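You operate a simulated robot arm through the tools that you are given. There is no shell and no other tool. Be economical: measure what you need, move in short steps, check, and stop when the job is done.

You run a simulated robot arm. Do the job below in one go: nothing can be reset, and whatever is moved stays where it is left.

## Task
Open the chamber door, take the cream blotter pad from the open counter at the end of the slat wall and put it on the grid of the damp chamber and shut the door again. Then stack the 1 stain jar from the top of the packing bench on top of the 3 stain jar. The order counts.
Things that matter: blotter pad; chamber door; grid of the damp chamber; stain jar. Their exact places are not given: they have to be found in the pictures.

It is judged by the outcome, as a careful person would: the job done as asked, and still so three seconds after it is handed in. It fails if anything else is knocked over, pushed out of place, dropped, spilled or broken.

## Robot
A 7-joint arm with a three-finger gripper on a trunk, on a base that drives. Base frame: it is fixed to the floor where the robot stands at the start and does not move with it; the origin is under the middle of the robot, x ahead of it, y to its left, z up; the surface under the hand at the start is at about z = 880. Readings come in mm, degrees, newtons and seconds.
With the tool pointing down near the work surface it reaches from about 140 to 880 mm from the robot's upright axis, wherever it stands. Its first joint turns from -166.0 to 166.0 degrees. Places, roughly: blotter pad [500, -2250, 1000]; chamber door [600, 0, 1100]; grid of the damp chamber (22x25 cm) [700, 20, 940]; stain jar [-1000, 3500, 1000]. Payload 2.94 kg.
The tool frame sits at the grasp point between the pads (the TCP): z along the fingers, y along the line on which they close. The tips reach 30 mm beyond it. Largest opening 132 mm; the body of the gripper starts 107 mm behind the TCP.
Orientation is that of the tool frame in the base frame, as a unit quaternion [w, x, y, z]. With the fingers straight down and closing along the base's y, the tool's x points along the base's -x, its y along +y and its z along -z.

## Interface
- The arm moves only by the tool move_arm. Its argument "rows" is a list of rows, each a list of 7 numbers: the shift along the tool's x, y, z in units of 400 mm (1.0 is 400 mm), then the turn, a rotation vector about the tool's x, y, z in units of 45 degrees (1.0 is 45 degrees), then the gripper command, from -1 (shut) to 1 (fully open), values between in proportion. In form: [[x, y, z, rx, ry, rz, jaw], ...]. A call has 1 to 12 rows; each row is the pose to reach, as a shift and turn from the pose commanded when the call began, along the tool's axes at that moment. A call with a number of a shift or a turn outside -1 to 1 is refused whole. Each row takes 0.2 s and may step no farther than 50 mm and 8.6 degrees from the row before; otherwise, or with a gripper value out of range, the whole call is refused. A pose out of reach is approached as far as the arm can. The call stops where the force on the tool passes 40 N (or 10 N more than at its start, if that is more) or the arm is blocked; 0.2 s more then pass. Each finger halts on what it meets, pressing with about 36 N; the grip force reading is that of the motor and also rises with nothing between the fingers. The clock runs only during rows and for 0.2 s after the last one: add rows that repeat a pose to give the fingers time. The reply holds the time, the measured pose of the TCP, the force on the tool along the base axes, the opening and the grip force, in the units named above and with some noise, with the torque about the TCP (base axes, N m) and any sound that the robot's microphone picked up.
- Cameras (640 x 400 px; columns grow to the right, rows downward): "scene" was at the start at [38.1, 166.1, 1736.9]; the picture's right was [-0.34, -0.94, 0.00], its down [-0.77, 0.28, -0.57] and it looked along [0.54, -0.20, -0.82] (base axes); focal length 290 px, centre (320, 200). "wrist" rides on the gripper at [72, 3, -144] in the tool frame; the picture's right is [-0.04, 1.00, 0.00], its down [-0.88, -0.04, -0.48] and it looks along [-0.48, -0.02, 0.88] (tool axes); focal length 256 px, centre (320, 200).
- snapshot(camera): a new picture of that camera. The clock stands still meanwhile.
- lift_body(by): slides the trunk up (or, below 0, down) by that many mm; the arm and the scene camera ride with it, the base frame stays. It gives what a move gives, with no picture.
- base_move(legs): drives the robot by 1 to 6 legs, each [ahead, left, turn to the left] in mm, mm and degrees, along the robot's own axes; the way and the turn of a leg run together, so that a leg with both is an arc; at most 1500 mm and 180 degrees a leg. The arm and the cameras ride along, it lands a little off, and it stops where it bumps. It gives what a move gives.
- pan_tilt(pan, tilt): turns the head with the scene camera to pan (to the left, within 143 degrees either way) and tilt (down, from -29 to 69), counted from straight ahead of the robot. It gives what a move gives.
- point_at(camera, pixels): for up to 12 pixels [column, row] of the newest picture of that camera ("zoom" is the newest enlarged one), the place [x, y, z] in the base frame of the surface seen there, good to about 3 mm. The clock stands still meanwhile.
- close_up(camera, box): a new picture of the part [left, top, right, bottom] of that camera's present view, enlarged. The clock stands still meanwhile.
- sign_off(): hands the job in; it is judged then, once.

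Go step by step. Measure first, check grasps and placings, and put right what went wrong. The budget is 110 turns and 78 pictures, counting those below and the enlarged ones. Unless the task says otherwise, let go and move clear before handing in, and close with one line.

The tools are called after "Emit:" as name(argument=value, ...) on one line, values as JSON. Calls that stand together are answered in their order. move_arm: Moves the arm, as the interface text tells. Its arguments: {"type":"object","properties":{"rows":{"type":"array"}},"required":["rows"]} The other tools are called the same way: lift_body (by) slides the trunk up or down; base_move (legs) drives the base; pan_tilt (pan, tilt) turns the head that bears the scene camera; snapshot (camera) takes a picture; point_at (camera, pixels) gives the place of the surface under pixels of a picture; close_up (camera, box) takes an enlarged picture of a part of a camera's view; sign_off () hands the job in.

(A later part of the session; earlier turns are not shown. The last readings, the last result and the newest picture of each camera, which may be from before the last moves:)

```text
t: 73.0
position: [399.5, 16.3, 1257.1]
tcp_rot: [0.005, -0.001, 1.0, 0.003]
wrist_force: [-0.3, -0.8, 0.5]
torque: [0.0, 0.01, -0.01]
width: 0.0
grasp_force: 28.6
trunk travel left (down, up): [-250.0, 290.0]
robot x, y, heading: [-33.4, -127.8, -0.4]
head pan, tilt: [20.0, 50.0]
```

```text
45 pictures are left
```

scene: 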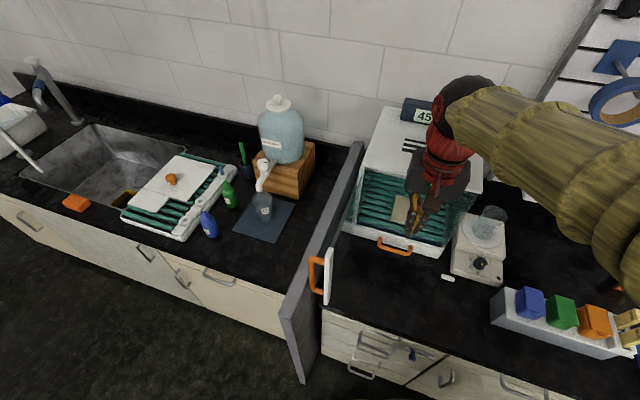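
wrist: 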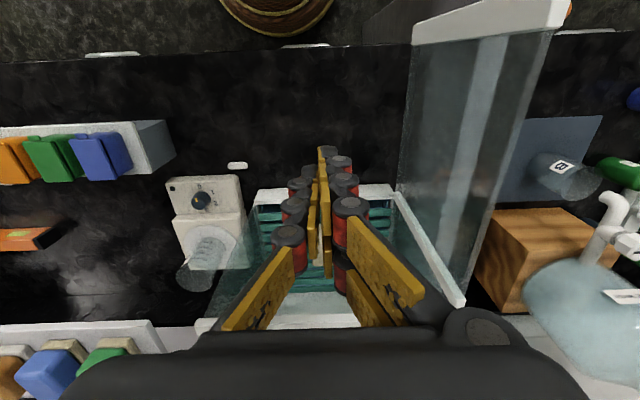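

The steps were slightly over 50 mm; resending with smaller ones.

Emit:
move_arm(rows=[[0, 0, -0.05, 0, 0, 0, -1], [0.041, 0.097, -0.05, 0, 0, 0, -1], [0.082, 0.194, -0.05, 0, 0, 0, -1], [0.124, 0.29, -0.05, 0, 0, 0, -1], [0.165, 0.387, -0.05, 0, 0, 0, -1], [0.207, 0.484, -0.05, 0, 0, 0, -1], [0.248, 0.58, -0.05, 0, 0, 0, -1], [0.248, 0.58, 0.06, 0, 0, 0, -1], [0.248, 0.58, 0.17, 0, 0, 0, -1], [0.248, 0.58, 0.265, 0, 0, 0, -1]])

Emit:
snapshot(camera="scene")

```text
t: 75.2
position: [301.0, 251.1, 1152.4]
tcp_rot: [0.005, -0.001, 1.0, 0.004]
wrist_force: [-0.1, 0.2, 0.7]
torque: [0.0, 0.01, 0.03]
width: 0.0
grasp_force: 28.5
trunk travel left (down, up): [-250.0, 290.0]
robot x, y, heading: [-38.5, -133.4, -0.5]
head pan, tilt: [20.0, 50.0]
```

```text
44 pictures are left
```

scene: 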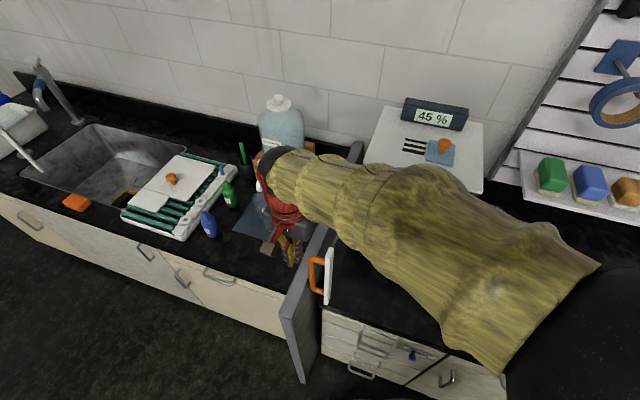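

In position outside the handle. Pushing the door shut along the arc, to about 4° from closed.

Emit:
move_arm(rows=[[-0.004, -0.071, 0, 0, 0, 0, -1], [0.01, -0.169, 0, 0, 0, 0, -1], [0.0095, -0.267, 0, 0, 0, 0, -1], [-0.0045, -0.3645, 0, 0, 0, 0, -1], [-0.032, -0.459, 0, 0, 0, 0, -1], [-0.072, -0.549, 0, 0, 0, 0, -1], [-0.124, -0.632, 0, 0, 0, 0, -1], [-0.188, -0.707, 0, 0, 0, 0, -1], [-0.261, -0.773, 0, 0, 0, 0, -1], [-0.3425, -0.828, 0, 0, 0, 0, -1], [-0.431, -0.8705, 0, 0, 0, 0, -1], [-0.501, -0.895, 0, 0, 0, 0, -1]])

Emit:
snapshot(camera="wrist")

```text
t: 77.8
position: [503.8, -107.7, 1151.7]
tcp_rot: [0.005, -0.001, 1.0, 0.003]
wrist_force: [0.4, -0.2, 0.3]
torque: [-0.01, 0.01, 0.01]
width: 0.0
grasp_force: 28.0
trunk travel left (down, up): [-250.0, 290.0]
robot x, y, heading: [-38.7, -129.2, -0.2]
head pan, tilt: [20.0, 50.0]
```

```text
43 pictures are left
```

wrist: 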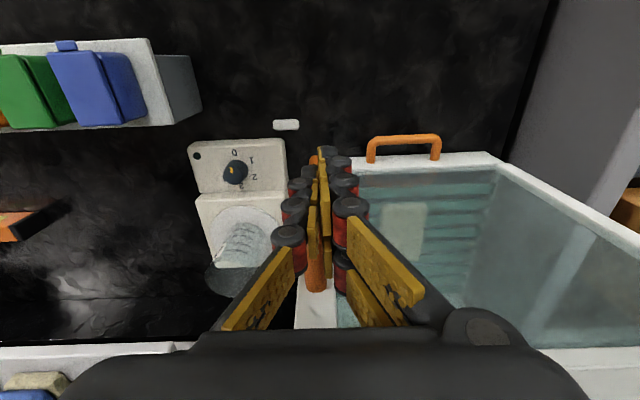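

The door followed and is nearly shut. Final gentle push in +x until contact force appears.

Emit:
move_arm(rows=[[-0.02, -0.008, 0, 0, 0, 0, -1], [-0.035, -0.01, 0, 0, 0, 0, -1], [-0.045, -0.01, 0, 0, 0, 0, -1], [-0.052, -0.01, 0, 0, 0, 0, -1], [-0.058, -0.01, 0, 0, 0, 0, -1], [-0.062, -0.01, 0, 0, 0, 0, -1]])

Emit:
snapshot(camera="wrist")

```text
t: 78.7
position: [512.4, -110.4, 1149.8]
tcp_rot: [-0.004, 0.0, 1.0, 0.003]
wrist_force: [-14.5, 1.5, 1.0]
torque: [0.01, 0.36, 0.03]
width: 0.2
grasp_force: 28.3
trunk travel left (down, up): [-250.0, 290.0]
robot x, y, heading: [-35.3, -131.3, -0.2]
head pan, tilt: [20.0, 50.0]
stopped in row 4: the force on the tool passed its limit at 43 N (the readings are from after the stop); the commanded pose is now the measured one
```

```text
42 pictures are left
```

wrist: 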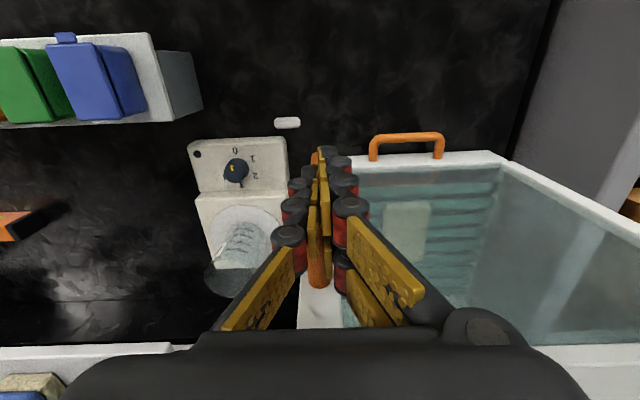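

Contact at x≈515, presumably shut. Backing off and verifying the door's plane.

Emit:
move_arm(rows=[[0.06, 0, 0, 0, 0, 0, -1], [0.15, 0, 0, 0, 0, 0, -1], [0.15, 0, -0.1, 0, 0, 0, -1], [0.15, 0, -0.2, 0, 0, 0, -1], [0.15, -0.1, -0.27, 0, 0, 0, -1]])

Emit:
snapshot(camera="wrist")

```text
t: 79.8
position: [458.7, -150.6, 1257.9]
tcp_rot: [-0.003, -0.001, 1.0, 0.003]
wrist_force: [0.3, 0.3, -0.2]
torque: [0.01, -0.01, 0.0]
width: 0.2
grasp_force: 28.8
trunk travel left (down, up): [-250.0, 290.0]
robot x, y, heading: [-34.6, -133.7, -0.1]
head pan, tilt: [20.0, 50.0]
```

```text
41 pictures are left
```

wrist: 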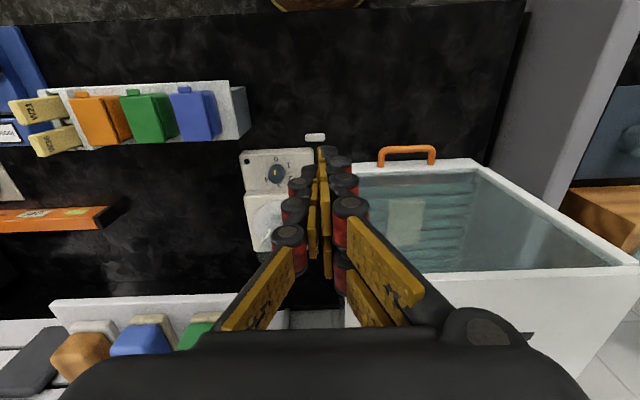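

The fingers hide the handle here; I'll back off and check from the scene camera.

Emit:
base_move(legs=[[-450, 0, 0], [0, -250, 0]])

Emit:
pan_tilt(pan=15, tilt=32)

Emit:
close_up(camera="scene", box=[180, 100, 420, 260])

```text
t: 83.9
position: [17.7, -394.7, 1257.3]
tcp_rot: [-0.003, -0.004, 1.0, 0.004]
wrist_force: [0.1, 0.2, 0.9]
torque: [0.02, -0.02, 0.0]
width: 0.1
grasp_force: 28.7
trunk travel left (down, up): [-250.0, 290.0]
robot x, y, heading: [-478.7, -380.2, 0.1]
head pan, tilt: [20.0, 50.0]
```

```text
t: 84.8
position: [16.4, -394.9, 1258.4]
tcp_rot: [-0.003, -0.003, 1.0, 0.004]
wrist_force: [-0.5, -0.2, -0.3]
torque: [0.01, 0.03, -0.02]
width: 0.0
grasp_force: 29.0
trunk travel left (down, up): [-250.0, 290.0]
robot x, y, heading: [-475.9, -377.3, -0.0]
head pan, tilt: [15.0, 32.0]
```

```text
2.50 times, centred on (300, 180) of scene
```

zoom: 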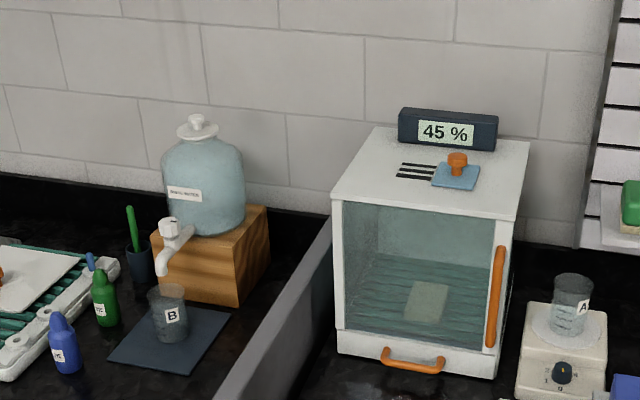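

Emit:
point_at(camera="zoom", pixels=[[506, 235], [484, 320], [501, 255], [497, 300], [338, 220], [340, 320], [505, 215], [490, 347], [425, 300], [492, 360], [508, 240], [499, 270]])

```text
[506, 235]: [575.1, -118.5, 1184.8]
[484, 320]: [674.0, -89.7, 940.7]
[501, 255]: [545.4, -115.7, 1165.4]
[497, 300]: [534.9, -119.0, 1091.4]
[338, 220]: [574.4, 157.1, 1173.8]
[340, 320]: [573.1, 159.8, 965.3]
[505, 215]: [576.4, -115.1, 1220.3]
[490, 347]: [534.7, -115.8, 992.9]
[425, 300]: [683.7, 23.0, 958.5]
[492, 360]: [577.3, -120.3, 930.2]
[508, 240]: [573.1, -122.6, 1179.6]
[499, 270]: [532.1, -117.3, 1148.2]
```

Door is shut (frame x≈575, handle x≈533 as at the start) and the pad lies on the grid at (684,23,958). Now looking toward the packing bench at (-1000,3500).

Emit:
pan_tilt(pan=97, tilt=15)

Emit:
snapshot(camera="scene")

```text
t: 86.3
position: [18.2, -394.2, 1258.4]
tcp_rot: [-0.003, -0.004, 1.0, 0.003]
wrist_force: [0.5, -0.1, -0.1]
torque: [-0.02, -0.01, 0.01]
width: 0.0
grasp_force: 28.0
trunk travel left (down, up): [-250.0, 290.0]
robot x, y, heading: [-476.6, -383.5, 0.1]
head pan, tilt: [97.0, 15.0]
```

```text
39 pictures are left
```

scene: 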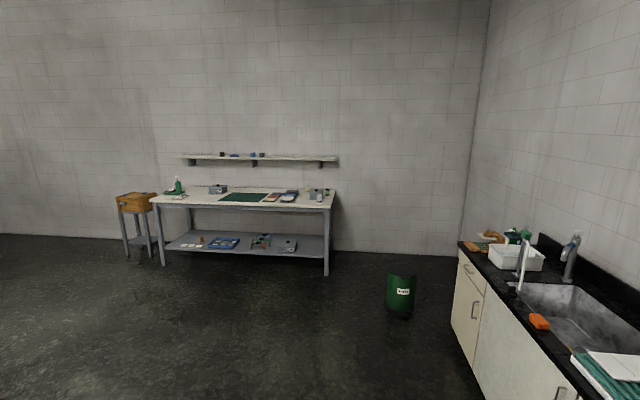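

Emit:
close_up(camera="scene", box=[150, 140, 350, 265])

Emit:
point_at(camera="scene", pixels=[[157, 202], [330, 208], [240, 204], [220, 188], [325, 191], [400, 290], [328, 265], [250, 155], [480, 380], [190, 158], [440, 255]])

```text
3.20 times, centred on (250, 202) of scene
```

zoom: 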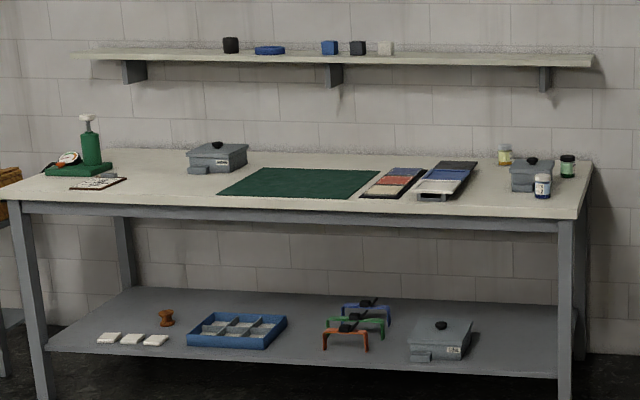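

```text
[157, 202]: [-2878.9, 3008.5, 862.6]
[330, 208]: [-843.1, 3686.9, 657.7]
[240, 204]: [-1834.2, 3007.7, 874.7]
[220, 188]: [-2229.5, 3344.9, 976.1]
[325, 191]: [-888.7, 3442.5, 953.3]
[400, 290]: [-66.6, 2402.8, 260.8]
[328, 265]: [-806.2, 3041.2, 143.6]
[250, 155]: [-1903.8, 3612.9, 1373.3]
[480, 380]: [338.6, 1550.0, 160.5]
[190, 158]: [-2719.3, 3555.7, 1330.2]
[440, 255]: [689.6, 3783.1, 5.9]
```

Three jars stand at the bench's right end, around a grey box, near (-890,3440). Turning left and driving near the bench to inspect.

Emit:
base_move(legs=[[0, 0, 90], [1300, 240, 0], [1300, 240, 0]])

Emit:
pan_tilt(pan=0, tilt=35)

Emit:
snapshot(camera="scene")

```text
t: 102.8
position: [-857.0, 2701.5, 1258.3]
tcp_rot: [-0.004, -0.694, 0.72, 0.0]
wrist_force: [0.2, 0.4, 1.6]
torque: [-0.03, 0.0, 0.0]
width: 0.0
grasp_force: 28.0
trunk travel left (down, up): [-250.0, 290.0]
robot x, y, heading: [-892.3, 2210.1, 87.5]
head pan, tilt: [97.0, 15.0]
```

```text
t: 104.6
position: [-857.2, 2701.1, 1258.5]
tcp_rot: [-0.005, -0.694, 0.72, 0.001]
wrist_force: [-0.1, 0.1, -0.3]
torque: [0.04, 0.0, 0.01]
width: 0.1
grasp_force: 28.8
trunk travel left (down, up): [-250.0, 290.0]
robot x, y, heading: [-891.2, 2207.0, 87.6]
head pan, tilt: [0.0, 35.0]
```

```text
37 pictures are left
```

scene: 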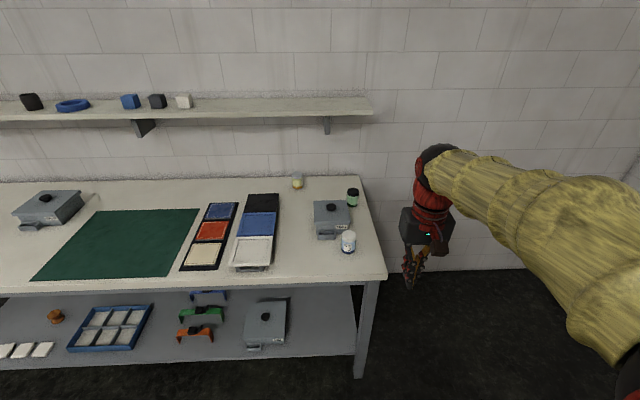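

Emit:
close_up(camera="scene", box=[270, 160, 390, 280])

Emit:
point_at(camera="zoom", pixels=[[320, 200], [10, 10]])

Emit:
point_at(camera="scene", pixels=[[297, 180], [297, 187], [353, 191], [352, 205], [348, 234], [348, 249], [325, 215], [370, 260], [330, 284], [318, 226]])

```text
3.33 times, centred on (330, 220) of scene
```

zoom: 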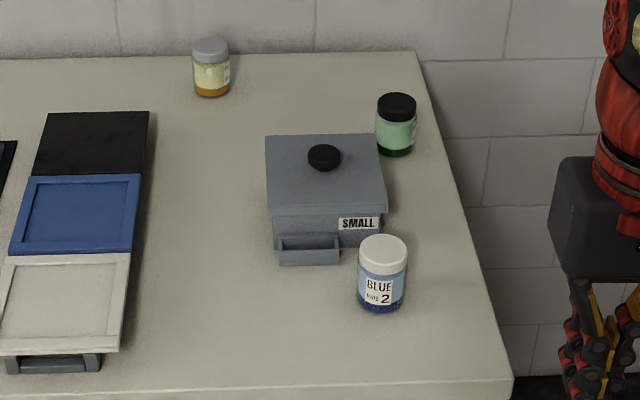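

```text
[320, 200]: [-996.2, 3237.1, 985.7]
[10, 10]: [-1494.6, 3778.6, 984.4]
```

```text
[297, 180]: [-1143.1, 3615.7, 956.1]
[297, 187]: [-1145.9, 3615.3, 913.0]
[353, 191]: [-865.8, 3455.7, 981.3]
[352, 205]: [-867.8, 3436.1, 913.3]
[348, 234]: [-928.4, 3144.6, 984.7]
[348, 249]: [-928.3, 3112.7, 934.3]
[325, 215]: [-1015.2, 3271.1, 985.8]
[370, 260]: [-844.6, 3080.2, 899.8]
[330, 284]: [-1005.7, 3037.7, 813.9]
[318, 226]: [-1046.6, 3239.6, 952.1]
```

The blue jar is labelled 2; the yellow (212,65) and green (397,125) labels must be read. Zooming in hard.

Emit:
close_up(camera="scene", box=[285, 165, 310, 195])

Emit:
close_up(camera="scene", box=[335, 180, 365, 215])

```text
13.33 times, centred on (298, 180) of scene
```

zoom: 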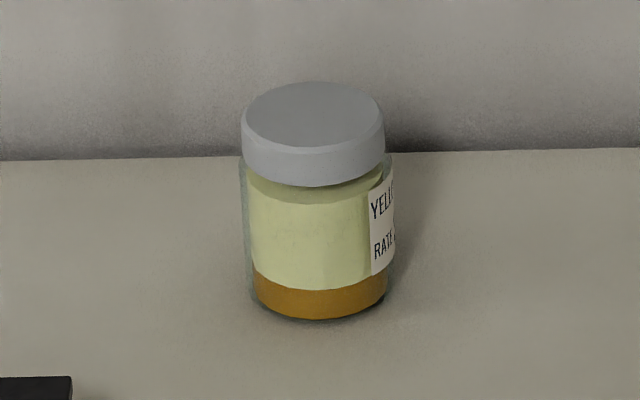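

```text
11.43 times, centred on (350, 198) of scene
```

zoom: 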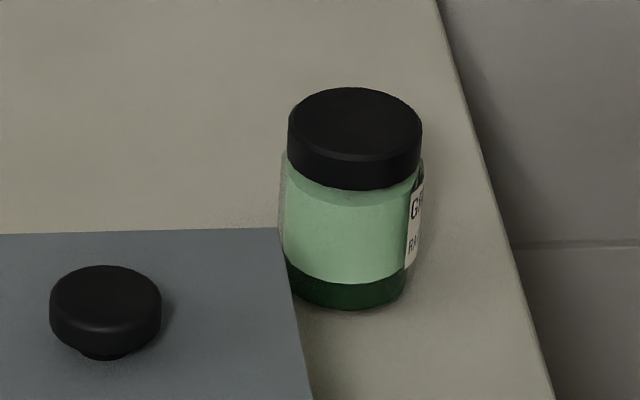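

Labels face +x, so I need to view from the bench's right end. Driving there, facing −x (keeping clear of the bin).

Emit:
base_move(legs=[[280, 0, 0], [0, -350, 0], [0, 0, 92.4], [-130, -550, 0], [0, -180, 0]])

Emit:
pan_tilt(pan=-15, tilt=40)

Emit:
snapshot(camera="scene")

```text
t: 116.2
position: [-896.5, 3203.5, 1258.5]
tcp_rot: [0.004, 1.0, 0.003, 0.003]
wrist_force: [-0.2, -0.1, 0.2]
torque: [-0.05, 0.02, 0.0]
width: 0.0
grasp_force: 28.7
trunk travel left (down, up): [-250.0, 290.0]
robot x, y, heading: [-405.0, 3188.7, 179.9]
head pan, tilt: [0.0, 35.0]
```

```text
t: 117.0
position: [-896.8, 3203.4, 1258.3]
tcp_rot: [0.003, 1.0, 0.003, 0.002]
wrist_force: [0.5, -0.6, 0.1]
torque: [0.01, -0.01, 0.0]
width: 0.1
grasp_force: 28.7
trunk travel left (down, up): [-250.0, 290.0]
robot x, y, heading: [-402.5, 3185.6, 179.9]
head pan, tilt: [-15.0, 40.0]
```

```text
33 pictures are left
```

scene: 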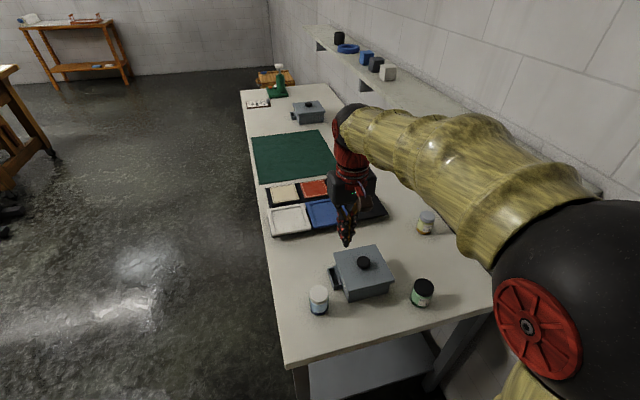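

Now the labels face me. Zooming on green (421,293) and yellow (426,222).

Emit:
close_up(camera="scene", box=[395, 200, 455, 320])

Emit:
point_at(camera="scene", pixels=[[427, 214], [425, 228], [423, 286], [420, 300], [319, 293], [365, 258], [388, 260], [330, 205], [360, 85], [590, 190], [450, 320], [400, 240]])

```text
3.33 times, centred on (425, 260) of scene
```

zoom: 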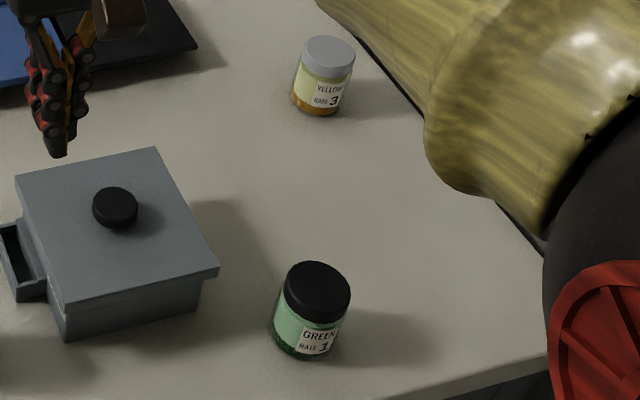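

```text
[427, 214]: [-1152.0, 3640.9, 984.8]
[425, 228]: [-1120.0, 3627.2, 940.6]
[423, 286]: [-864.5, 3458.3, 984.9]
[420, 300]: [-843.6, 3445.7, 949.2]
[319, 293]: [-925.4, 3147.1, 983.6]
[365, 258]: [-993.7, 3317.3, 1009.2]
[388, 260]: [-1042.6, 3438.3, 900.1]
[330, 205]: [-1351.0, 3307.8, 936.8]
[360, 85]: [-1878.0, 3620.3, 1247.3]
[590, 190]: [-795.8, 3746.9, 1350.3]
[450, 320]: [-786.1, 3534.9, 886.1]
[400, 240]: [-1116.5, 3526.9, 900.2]
```

Emit:
close_up(camera="scene", box=[408, 275, 436, 310])

Emit:
close_up(camera="scene", box=[410, 205, 442, 240])

```text
11.43 times, centred on (422, 292) of scene
```

zoom: 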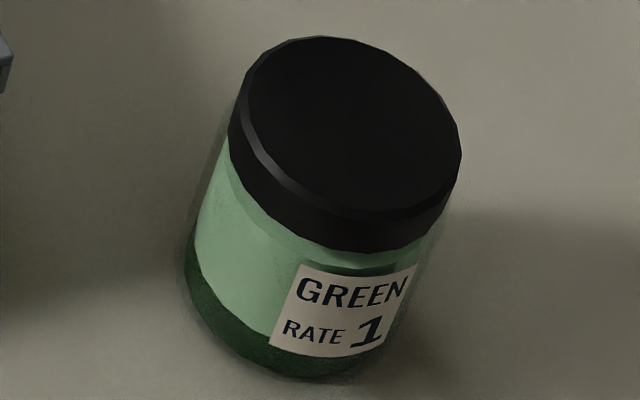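

```text
11.43 times, centred on (426, 222) of scene
```

zoom: 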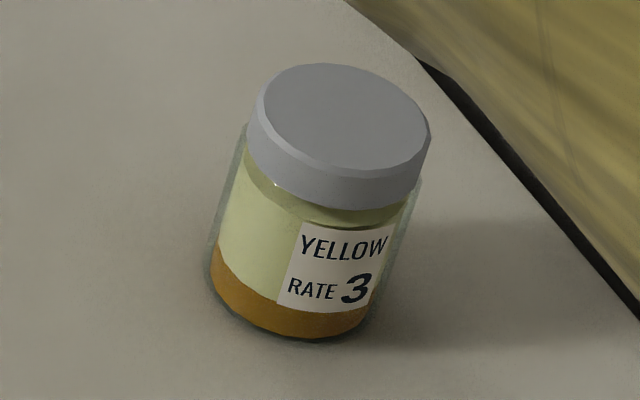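

Confirmed: green = 1, yellow = 3, so green goes on yellow, which stands partly under the wall shelf. I'll measure the lid centres, shelf, box, and my elbow for clearances.

Emit:
point_at(camera="zoom", pixels=[[345, 125], [258, 115], [430, 135], [350, 66], [335, 185], [290, 330]])

Emit:
point_at(camera="scene", pixels=[[590, 240], [630, 230], [500, 250], [480, 180], [560, 160], [598, 192], [320, 40], [395, 95], [388, 276], [390, 290], [366, 247], [330, 30]])

Emit:
snapshot(camera="wrist")

```text
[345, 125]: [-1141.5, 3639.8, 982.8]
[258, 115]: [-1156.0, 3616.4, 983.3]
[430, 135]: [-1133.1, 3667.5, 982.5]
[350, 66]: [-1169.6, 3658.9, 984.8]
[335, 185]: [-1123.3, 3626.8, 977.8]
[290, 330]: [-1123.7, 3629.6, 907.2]
```

```text
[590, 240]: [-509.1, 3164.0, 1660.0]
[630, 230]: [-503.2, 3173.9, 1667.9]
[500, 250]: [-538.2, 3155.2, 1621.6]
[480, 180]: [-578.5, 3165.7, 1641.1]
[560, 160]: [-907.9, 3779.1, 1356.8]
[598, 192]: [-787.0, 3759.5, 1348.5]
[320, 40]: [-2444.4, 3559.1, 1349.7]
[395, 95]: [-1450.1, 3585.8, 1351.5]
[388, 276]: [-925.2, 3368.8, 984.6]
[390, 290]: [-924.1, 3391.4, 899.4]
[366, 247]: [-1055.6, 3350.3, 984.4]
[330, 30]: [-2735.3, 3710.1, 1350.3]
```

```text
29 pictures are left
```

wrist: 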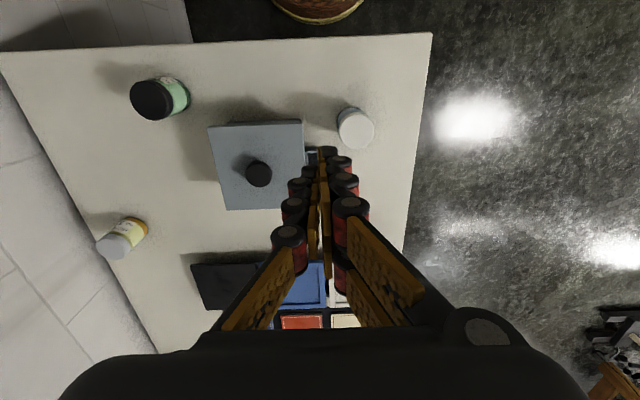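

My arm lies in a vertical plane (elbow near y≈3160), so a diagonal approach along heading ≈144° reaches both jars with the forearm clear of the shelf (front edge y≈3585, z≈1350). Repositioning the base to face that way.

Emit:
base_move(legs=[[45, 32, 0], [0, 0, -36]])

Emit:
pan_tilt(pan=0, tilt=45)

Emit:
snapshot(camera="scene")

```text
t: 119.6
position: [-838.6, 3458.6, 1257.4]
tcp_rot: [0.003, 0.952, -0.305, 0.0]
wrist_force: [-0.6, 0.2, 0.2]
torque: [0.0, 0.0, 0.01]
width: 0.1
grasp_force: 28.7
trunk travel left (down, up): [-250.0, 290.0]
robot x, y, heading: [-448.7, 3156.6, 143.9]
head pan, tilt: [-15.0, 40.0]
```

```text
t: 120.4
position: [-838.8, 3458.0, 1258.5]
tcp_rot: [0.004, 0.952, -0.307, 0.001]
wrist_force: [0.0, 0.4, -0.1]
torque: [0.0, -0.04, 0.0]
width: 0.2
grasp_force: 28.3
trunk travel left (down, up): [-250.0, 290.0]
robot x, y, heading: [-449.6, 3156.3, 144.1]
head pan, tilt: [0.0, 45.0]
```

```text
28 pictures are left
```

scene: 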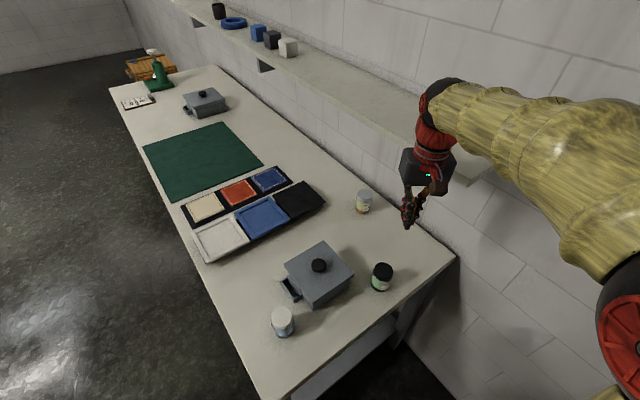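

Jars visible: green lid (383,272), yellow lid (364,194). Measuring both from this side via a zoom.

Emit:
close_up(camera="scene", box=[340, 180, 410, 300])

```text
3.33 times, centred on (375, 240) of scene
```

zoom: 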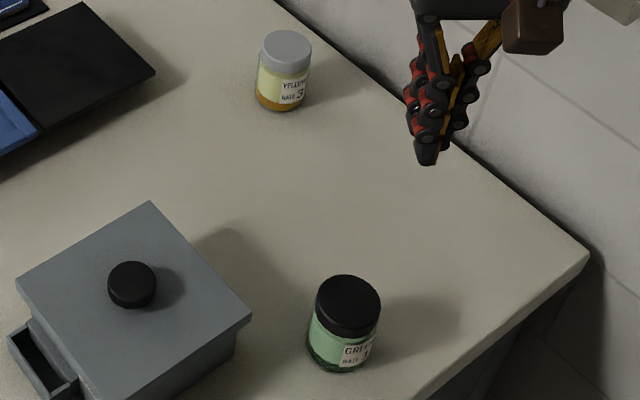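

Emit:
point_at(camera="zoom", pixels=[[348, 299], [321, 299], [376, 299], [349, 278], [349, 320], [287, 48], [265, 48], [309, 49], [287, 33], [287, 63], [245, 320], [340, 365]])

```text
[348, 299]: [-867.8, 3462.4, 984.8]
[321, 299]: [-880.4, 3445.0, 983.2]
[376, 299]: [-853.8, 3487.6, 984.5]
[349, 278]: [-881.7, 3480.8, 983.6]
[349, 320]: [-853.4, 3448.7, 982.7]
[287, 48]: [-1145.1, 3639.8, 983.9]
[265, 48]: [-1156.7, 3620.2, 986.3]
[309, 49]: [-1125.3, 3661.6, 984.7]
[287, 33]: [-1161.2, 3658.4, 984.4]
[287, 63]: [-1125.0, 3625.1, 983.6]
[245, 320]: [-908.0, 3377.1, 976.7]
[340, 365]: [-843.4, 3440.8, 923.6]
```

Green centre (-867.5,3465), yellow centre (-1142,3641), lid tops 984. Moving to a pre-grasp 120 mm behind the green jar, pitching in two stages.

Emit:
move_arm(rows=[[0.058, 0.007, 0.02, 0, -0.125, 0, 0.15], [0.116, 0.014, 0.05, 0, -0.25, 0, 0.15], [0.174, 0.021, 0.1, 0, -0.375, 0, 0.15], [0.2318, 0.0275, 0.18, 0, -0.5, 0, 0.15], [0.2318, 0.0275, 0.26, 0, -0.625, 0, 0.15], [0.2318, 0.0275, 0.34, 0, -0.75, 0, 0.15], [0.2318, 0.0275, 0.42, 0, -0.875, 0, 0.15], [0.2318, 0.0275, 0.5, 0, -1.0, 0, 0.15]])

Emit:
move_arm(rows=[[0.05, 0, 0.05, 0, -0.083, 0, 0.15], [0.1, 0, 0.1, 0, -0.167, 0, 0.15], [0.15, 0, 0.15, 0, -0.25, 0, 0.15], [0.1945, 0, 0.1945, 0, -0.333, 0, 0.15]])

Emit:
snapshot(camera="wrist")

Emit:
snapshot(camera="scene")

```text
t: 122.2
position: [-772.0, 3396.5, 1061.6]
tcp_rot: [-0.115, 0.878, -0.284, -0.367]
wrist_force: [-1.6, 0.8, 6.1]
torque: [-0.32, -0.39, 0.03]
width: 76.0
grasp_force: 0.3
trunk travel left (down, up): [-250.0, 290.0]
robot x, y, heading: [-445.4, 3155.2, 144.1]
head pan, tilt: [0.0, 45.0]
```

```text
t: 123.3
position: [-827.3, 3389.8, 1049.1]
tcp_rot: [-0.108, 0.826, -0.156, -0.531]
wrist_force: [-0.1, 0.1, -0.7]
torque: [-0.01, 0.02, -0.02]
width: 75.9
grasp_force: 0.1
out of reach, approached as far as the arm can: row 2, 3, 4
trunk travel left (down, up): [-250.0, 290.0]
robot x, y, heading: [-446.3, 3156.7, 143.8]
head pan, tilt: [0.0, 45.0]
stopped in row 4: the arm was blocked; the commanded pose is now the measured one
```

```text
26 pictures are left
```

wrist: 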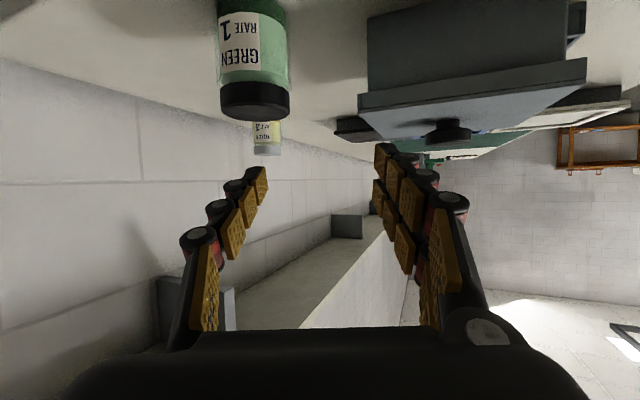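

```text
25 pictures are left
```

scene: 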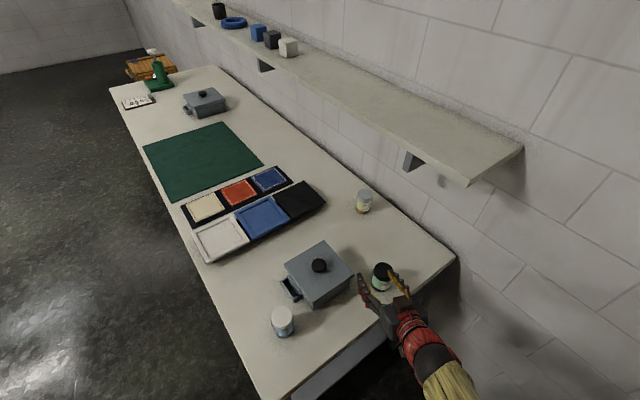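

The pitched pose was out of reach because it was too close to the robot; nothing was touched (hand at z≈1049 above the jar). I'll back the base off 160 mm along its heading and then correct the orientation.

Emit:
base_move(legs=[[-160, 0, 0]])

Emit:
move_arm(rows=[[0, 0, 0.03, 0.07, 0.031, 0.038, 0.15], [0, 0, 0.06, 0.13, 0.062, 0.076, 0.15], [0, 0, 0.09, 0.2, 0.093, 0.114, 0.15], [0, 0, 0.12, 0.26, 0.123, 0.151, 0.15]])

```text
t: 124.7
position: [-696.9, 3294.2, 1049.5]
tcp_rot: [-0.107, 0.825, -0.156, -0.532]
wrist_force: [0.3, 0.1, 0.4]
torque: [-0.02, 0.0, -0.04]
width: 75.8
grasp_force: 0.0
trunk travel left (down, up): [-250.0, 290.0]
robot x, y, heading: [-318.3, 3065.0, 144.2]
head pan, tilt: [0.0, 45.0]
```

```text
t: 125.7
position: [-686.6, 3333.3, 1043.0]
tcp_rot: [-0.148, 0.825, -0.261, -0.478]
wrist_force: [0.7, 0.5, 0.3]
torque: [-0.01, 0.0, -0.02]
width: 75.9
grasp_force: 0.1
out of reach, approached as far as the arm can: row 2, 3, 4
trunk travel left (down, up): [-250.0, 290.0]
robot x, y, heading: [-319.9, 3061.3, 144.1]
head pan, tilt: [0.0, 45.0]
```

Orientation is now right, but still too near for this pitch. Backing another 80 mm and extending the hand forward.

Emit:
base_move(legs=[[-80, 0, 0]])

Emit:
move_arm(rows=[[-0.04, 0, 0.07, 0, 0, 0, 0.15], [-0.08, 0, 0.14, 0, 0, 0, 0.15], [-0.125, 0, 0.2165, 0, 0, 0, 0.15]])

```text
t: 126.8
position: [-620.7, 3286.7, 1042.6]
tcp_rot: [-0.147, 0.826, -0.261, -0.478]
wrist_force: [0.0, 0.6, 0.1]
torque: [-0.02, 0.01, 0.02]
width: 76.1
grasp_force: 0.2
trunk travel left (down, up): [-250.0, 290.0]
robot x, y, heading: [-252.8, 3010.5, 143.9]
head pan, tilt: [0.0, 45.0]
```

```text
t: 127.6
position: [-693.3, 3354.7, 1039.3]
tcp_rot: [-0.144, 0.827, -0.259, -0.478]
wrist_force: [0.2, -0.6, -0.2]
torque: [-0.04, -0.04, -0.01]
width: 76.0
grasp_force: 0.0
out of reach, approached as far as the arm can: row 2, 3
trunk travel left (down, up): [-250.0, 290.0]
robot x, y, heading: [-250.0, 3015.7, 143.9]
head pan, tilt: [0.0, 45.0]
```

Almost on track (558 mm out). The wrist limit eases with reach; extending another 100 mm at safe height and reading again.

Emit:
move_arm(rows=[[-0.04, 0, 0.07, 0, 0, 0, 0.15], [-0.08, 0, 0.14, 0, 0, 0, 0.15], [-0.125, 0, 0.2165, 0, 0, 0, 0.15], [-0.125, 0, 0.2165, 0, 0, 0, 0.15]])

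```text
t: 128.6
position: [-777.6, 3413.6, 1042.1]
tcp_rot: [-0.144, 0.827, -0.259, -0.479]
wrist_force: [0.6, -0.6, 0.5]
torque: [-0.01, 0.02, 0.03]
width: 76.0
grasp_force: 0.1
trunk travel left (down, up): [-250.0, 290.0]
robot x, y, heading: [-252.1, 3014.2, 143.7]
head pan, tilt: [0.0, 45.0]
```

Now in reach. Jar is 103 mm ahead, 8 mm sideways in the tool. Lowering to z≈948 with lateral correction, still behind the jar.

Emit:
move_arm(rows=[[0.07, 0.01, 0.04, 0, 0, 0, 0.15], [0.14, 0.021, 0.08, 0, 0, 0, 0.15], [0.204, 0.021, 0.118, 0, 0, 0, 0.15], [0.204, 0.021, 0.118, 0, 0, 0, 0.15]])

Emit:
snapshot(camera="wrist")

```text
t: 129.6
position: [-756.3, 3429.5, 941.3]
tcp_rot: [-0.142, 0.827, -0.258, -0.48]
wrist_force: [-0.3, 0.1, -0.4]
torque: [-0.01, -0.02, -0.03]
width: 76.0
grasp_force: 0.0
out of reach, approached as far as the arm can: row 1, 2, 3, 4
trunk travel left (down, up): [-250.0, 290.0]
robot x, y, heading: [-252.3, 3011.5, 143.9]
head pan, tilt: [0.0, 45.0]
```

```text
24 pictures are left
```

wrist: 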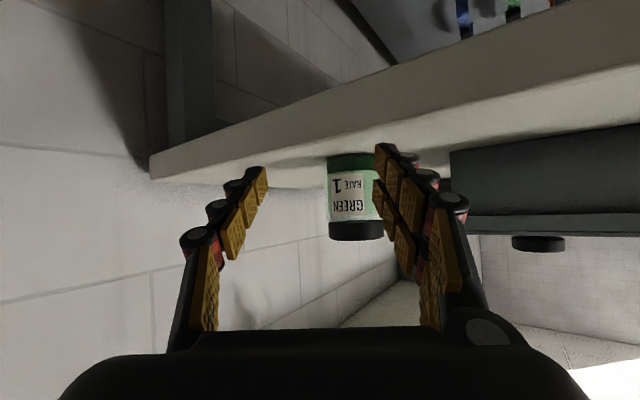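

Lower down the wrist limit bites again; a lower trunk will flatten the forearm. Raising the hand 150 mm, then lowering the trunk 150 mm.

Emit:
move_arm(rows=[[-0.08, 0, -0.047, 0, 0, 0, 0.15], [-0.16, 0, -0.094, 0, 0, 0, 0.15], [-0.24, 0, -0.141, 0, 0, 0, 0.15], [-0.325, 0, -0.188, 0, 0, 0, 0.15], [-0.325, 0, -0.188, 0, 0, 0, 0.15]])

Emit:
lift_body(by=-150)

```text
t: 130.8
position: [-752.8, 3428.3, 1092.7]
tcp_rot: [-0.148, 0.825, -0.262, -0.478]
wrist_force: [-0.4, 0.3, 0.2]
torque: [-0.02, -0.01, 0.0]
width: 75.9
grasp_force: 0.1
trunk travel left (down, up): [-250.0, 290.0]
robot x, y, heading: [-246.5, 3013.5, 144.1]
head pan, tilt: [0.0, 45.0]
```

```text
t: 132.5
position: [-754.2, 3429.1, 942.1]
tcp_rot: [-0.148, 0.825, -0.261, -0.479]
wrist_force: [-0.6, 0.5, 0.6]
torque: [-0.01, -0.02, 0.03]
width: 75.7
grasp_force: 0.1
trunk travel left (down, up): [-100.0, 440.0]
robot x, y, heading: [-249.2, 3011.7, 144.0]
head pan, tilt: [0.0, 45.0]
```

Good: z 942 in attitude. Jar is 113 mm ahead and 37 mm toward tool +y. Correcting laterally first, then checking.

Emit:
move_arm(rows=[[-0.006, 0.046, -0.004, 0, 0, 0, 0.15], [-0.013, 0.093, -0.0075, 0, 0, 0, 0.15], [-0.013, 0.093, -0.0075, 0, 0, 0, 0.15]])

Emit:
snapshot(camera="wrist")

```text
t: 133.3
position: [-776.2, 3397.3, 950.0]
tcp_rot: [-0.148, 0.825, -0.261, -0.478]
wrist_force: [-0.3, -0.2, 0.3]
torque: [-0.01, 0.0, -0.03]
width: 75.8
grasp_force: 0.0
trunk travel left (down, up): [-100.0, 440.0]
robot x, y, heading: [-252.1, 3011.9, 144.3]
head pan, tilt: [0.0, 45.0]
```

```text
23 pictures are left
```

wrist: 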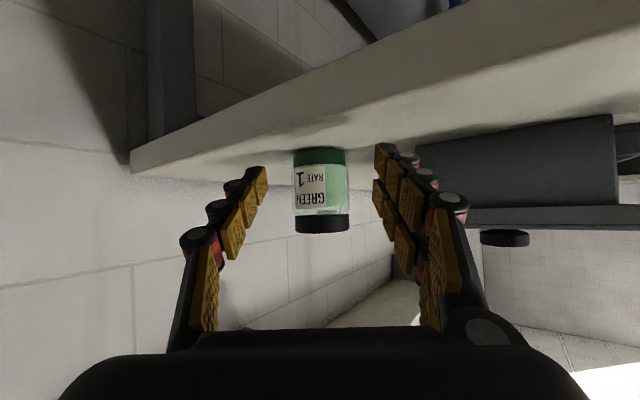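

Jar centred between the fingers (col 321). Advancing 113 mm and closing.

Emit:
move_arm(rows=[[-0.04, 0, 0.069, 0, 0, 0, 0.15], [-0.08, 0, 0.138, 0, 0, 0, 0.15], [-0.115, -0.003, 0.2, 0, 0, 0, 0.15], [-0.141, -0.003, 0.245, 0, 0, 0, 0.15], [-0.141, -0.003, 0.245, 0, 0, 0, -0.1], [-0.141, -0.003, 0.245, 0, 0, 0, -0.5], [-0.141, -0.003, 0.245, 0, 0, 0, -1], [-0.141, -0.003, 0.245, 0, 0, 0, -1], [-0.141, -0.003, 0.245, 0, 0, 0, -1]])

Emit:
snapshot(camera="wrist")

```text
t: 135.3
position: [-866.2, 3461.4, 948.6]
tcp_rot: [-0.148, 0.825, -0.26, -0.48]
wrist_force: [-1.5, 1.1, 3.1]
torque: [-0.07, 0.11, -0.03]
width: 60.3
grasp_force: 35.8
trunk travel left (down, up): [-100.0, 440.0]
robot x, y, heading: [-252.0, 3014.4, 144.0]
head pan, tilt: [0.0, 45.0]
```

```text
22 pictures are left
```

wrist: 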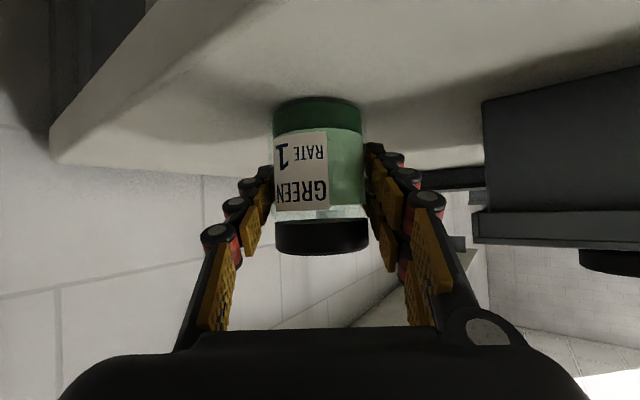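

Gripped (width 60.3, 36 N). Lifting 110 mm.

Emit:
move_arm(rows=[[-0.05, 0, -0.029, 0, 0, 0, -1], [-0.12, 0, -0.069, 0, 0, 0, -1], [-0.18, 0, -0.104, 0, 0, 0, -1], [-0.238, 0, -0.1375, 0, 0, 0, -1], [-0.238, 0, -0.1375, 0, 0, 0, -1]])

Emit:
snapshot(camera="wrist")

Emit:
snapshot(camera="scene")

```text
t: 136.5
position: [-865.0, 3464.1, 1057.9]
tcp_rot: [-0.148, 0.825, -0.261, -0.478]
wrist_force: [0.0, -0.4, -2.1]
torque: [-0.02, -0.02, -0.03]
width: 59.9
grasp_force: 35.5
trunk travel left (down, up): [-100.0, 440.0]
robot x, y, heading: [-249.8, 3014.4, 144.0]
head pan, tilt: [0.0, 45.0]
```

```text
21 pictures are left
```

wrist: 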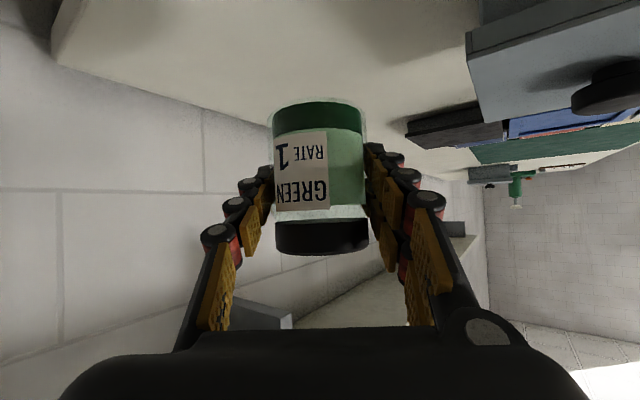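

```text
20 pictures are left
```

scene: 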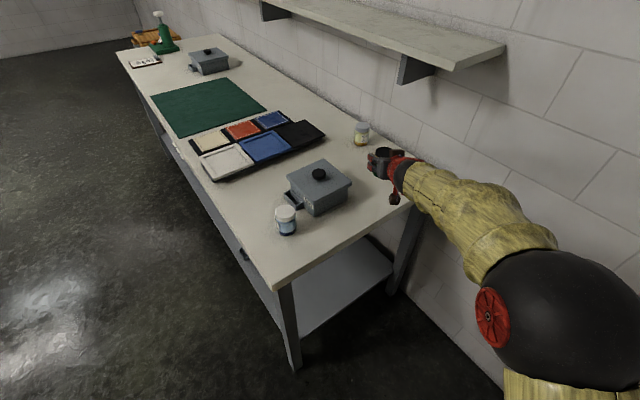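

Held upright. Driving the base forward 235 mm along its heading, bringing the jar near the yellow one (bottom ~24 mm above its lid).

Emit:
base_move(legs=[[235, 0, 0]])

Emit:
snapshot(camera="scene")

Emit:
snapshot(camera="wrist")

```text
t: 138.3
position: [-1056.4, 3606.8, 1057.2]
tcp_rot: [-0.148, 0.825, -0.262, -0.479]
wrist_force: [0.3, -0.4, -2.4]
torque: [0.04, 0.02, -0.03]
width: 59.9
grasp_force: 36.2
trunk travel left (down, up): [-100.0, 440.0]
robot x, y, heading: [-441.8, 3151.3, 143.9]
head pan, tilt: [0.0, 45.0]
```

```text
19 pictures are left
```

scene: 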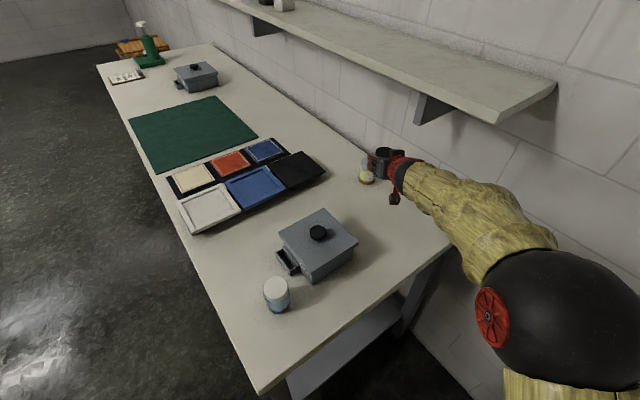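

```text
18 pictures are left
```

wrist: 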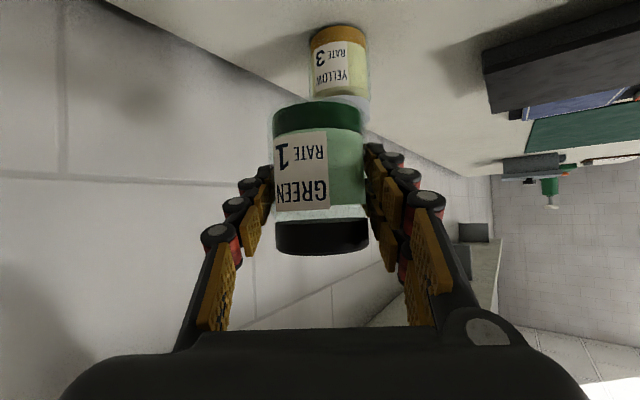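

Yellow (3) is right ahead below. Measuring both jars' visible surfaces to get the relative offset.

Emit:
point_at(camera="wrist", pixels=[[319, 160], [280, 160], [357, 160], [319, 115], [319, 245], [340, 65], [313, 62], [366, 70], [340, 34], [340, 85]])

```text
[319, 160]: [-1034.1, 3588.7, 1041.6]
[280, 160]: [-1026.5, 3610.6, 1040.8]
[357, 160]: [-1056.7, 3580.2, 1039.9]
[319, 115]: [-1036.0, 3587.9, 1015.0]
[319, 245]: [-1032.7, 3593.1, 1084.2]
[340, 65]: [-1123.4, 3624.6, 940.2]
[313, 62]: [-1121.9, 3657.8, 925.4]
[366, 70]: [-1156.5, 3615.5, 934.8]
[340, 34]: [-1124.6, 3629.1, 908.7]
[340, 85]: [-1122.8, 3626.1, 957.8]
```

Green axis ≈(-1055,3607.5), yellow axis ≈(-1144,3641.5). Moving (-89,+34) at the same height.

Emit:
move_arm(rows=[[-0.029, 0.015, 0.05, 0, 0, 0, -1], [-0.058, 0.03, 0.1, 0, 0, 0, -1], [-0.087, 0.046, 0.15, 0, 0, 0, -1], [-0.115, 0.061, 0.1994, 0, 0, 0, -1], [-0.115, 0.061, 0.1994, 0, 0, 0, -1], [-0.115, 0.061, 0.1994, 0, 0, 0, -1]])

Emit:
snapshot(camera="wrist")

Emit:
close_up(camera="scene", box=[330, 130, 430, 210])

```text
t: 139.7
position: [-1145.4, 3639.6, 1058.0]
tcp_rot: [-0.15, 0.825, -0.262, -0.478]
wrist_force: [0.2, -0.2, -2.7]
torque: [0.01, -0.03, 0.01]
width: 60.1
grasp_force: 35.7
trunk travel left (down, up): [-100.0, 440.0]
robot x, y, heading: [-444.5, 3154.5, 143.7]
head pan, tilt: [0.0, 45.0]
```

```text
17 pictures are left
```

wrist: 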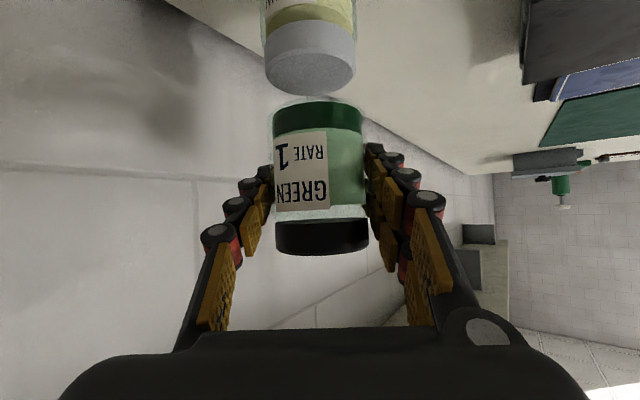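

```text
5.00 times, centred on (380, 170) of scene
```

zoom: 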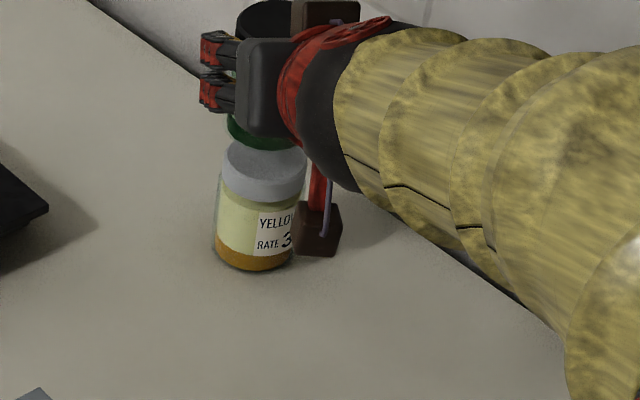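

Measuring the lid under the held jar for the residual offset.

Emit:
point_at(camera="wrist", pixels=[[310, 60], [268, 45], [352, 45], [310, 88], [290, 62], [335, 62], [319, 160], [280, 160], [357, 160], [319, 102]])

Emit:
point_at(camera="zoom", pixels=[[221, 170], [305, 180], [262, 200], [255, 152], [235, 125], [255, 270]])

```text
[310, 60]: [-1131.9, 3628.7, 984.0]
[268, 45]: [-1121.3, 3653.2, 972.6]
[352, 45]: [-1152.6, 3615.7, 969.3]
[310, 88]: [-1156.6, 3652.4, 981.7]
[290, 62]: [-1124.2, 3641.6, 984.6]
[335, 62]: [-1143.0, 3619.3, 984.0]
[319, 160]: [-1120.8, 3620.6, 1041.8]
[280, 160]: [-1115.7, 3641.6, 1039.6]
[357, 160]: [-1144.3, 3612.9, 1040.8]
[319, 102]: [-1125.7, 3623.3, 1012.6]
```

```text
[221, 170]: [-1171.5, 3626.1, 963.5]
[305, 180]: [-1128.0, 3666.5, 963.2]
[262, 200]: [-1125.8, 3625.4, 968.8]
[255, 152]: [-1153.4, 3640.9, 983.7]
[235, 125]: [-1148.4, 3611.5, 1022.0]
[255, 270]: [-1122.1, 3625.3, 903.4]
```

Lateral offset ≈1.7 mm, ~4 mm short along the approach. Correcting, then lowering to ~2 mm above contact and easing on.

Emit:
move_arm(rows=[[-0.005, -0.004, 0.0087, 0, 0, 0, -1], [0.01, -0.004, 0.0173, 0, 0, 0, -1], [0.025, -0.004, 0.026, 0, 0, 0, -1], [0.036, -0.004, 0.0325, 0, 0, 0, -1], [0.042, -0.004, 0.036, 0, 0, 0, -1], [0.0445, -0.004, 0.0373, 0, 0, 0, -1], [0.0445, -0.004, 0.0373, 0, 0, 0, -1]])

Emit:
snapshot(camera="wrist")

```text
t: 141.3
position: [-1148.2, 3642.1, 1034.1]
tcp_rot: [-0.148, 0.825, -0.262, -0.478]
wrist_force: [0.0, -0.3, -2.0]
torque: [-0.02, -0.01, -0.01]
width: 59.9
grasp_force: 36.1
trunk travel left (down, up): [-100.0, 440.0]
robot x, y, heading: [-443.4, 3153.9, 143.6]
head pan, tilt: [0.0, 45.0]
```

```text
15 pictures are left
```

wrist: 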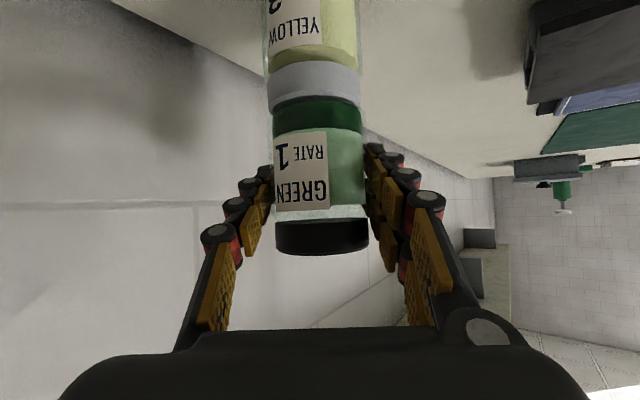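

Well aligned, force still just the weight. Lowering 1–2 mm more, feeling for contact.

Emit:
move_arm(rows=[[0.0011, 0, 0.0006, 0, 0, 0, -1], [0.0022, 0, 0.0013, 0, 0, 0, -1], [0.0033, 0, 0.0019, 0, 0, 0, -1], [0.0033, 0, 0.0019, 0, 0, 0, -1]])

Emit:
close_up(camera="wrist", box=[250, 40, 390, 140])

```text
t: 142.3
position: [-1148.6, 3642.8, 1032.5]
tcp_rot: [-0.148, 0.825, -0.262, -0.479]
wrist_force: [-1.8, -0.1, 4.8]
torque: [-0.17, 0.19, -0.06]
width: 60.0
grasp_force: 35.9
trunk travel left (down, up): [-100.0, 440.0]
robot x, y, heading: [-442.3, 3154.9, 143.6]
head pan, tilt: [0.0, 45.0]
```

```text
4.00 times, centred on (320, 90) of wrist
```

zoom: 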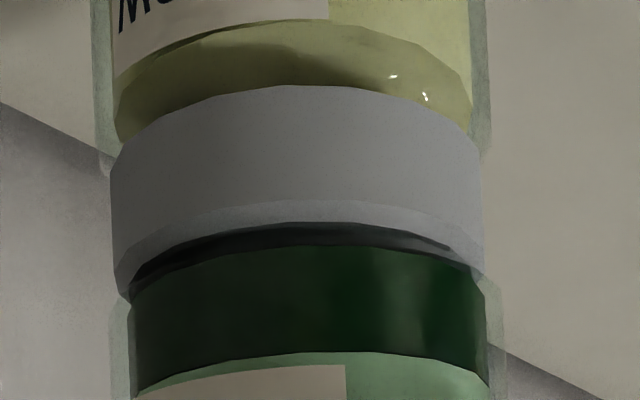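

Contact felt (force went −2 → +4.8 N). Opening gently.

Emit:
move_arm(rows=[[0, 0, 0, 0, 0, 0, -0.05], [0, 0, 0, 0, 0, 0, 0.0], [0, 0, 0, 0, 0, 0, 0.1], [0, 0, 0, 0, 0, 0, 0.2], [0, 0, 0, 0, 0, 0, 0.2], [0, 0, 0, 0, 0, 0, 0.2]])

Emit:
snapshot(camera="wrist")

```text
t: 143.7
position: [-1148.7, 3641.5, 1032.0]
tcp_rot: [-0.149, 0.825, -0.262, -0.478]
wrist_force: [-0.4, 0.8, 0.2]
torque: [0.02, -0.01, -0.02]
width: 79.2
grasp_force: 0.0
trunk travel left (down, up): [-100.0, 440.0]
robot x, y, heading: [-442.8, 3151.1, 143.7]
head pan, tilt: [0.0, 45.0]
```

```text
13 pictures are left
```

wrist: 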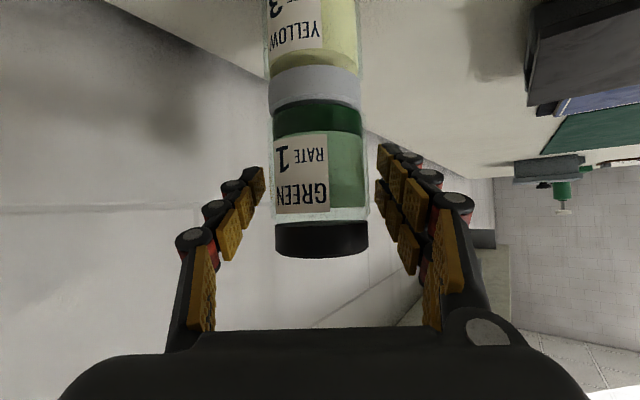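

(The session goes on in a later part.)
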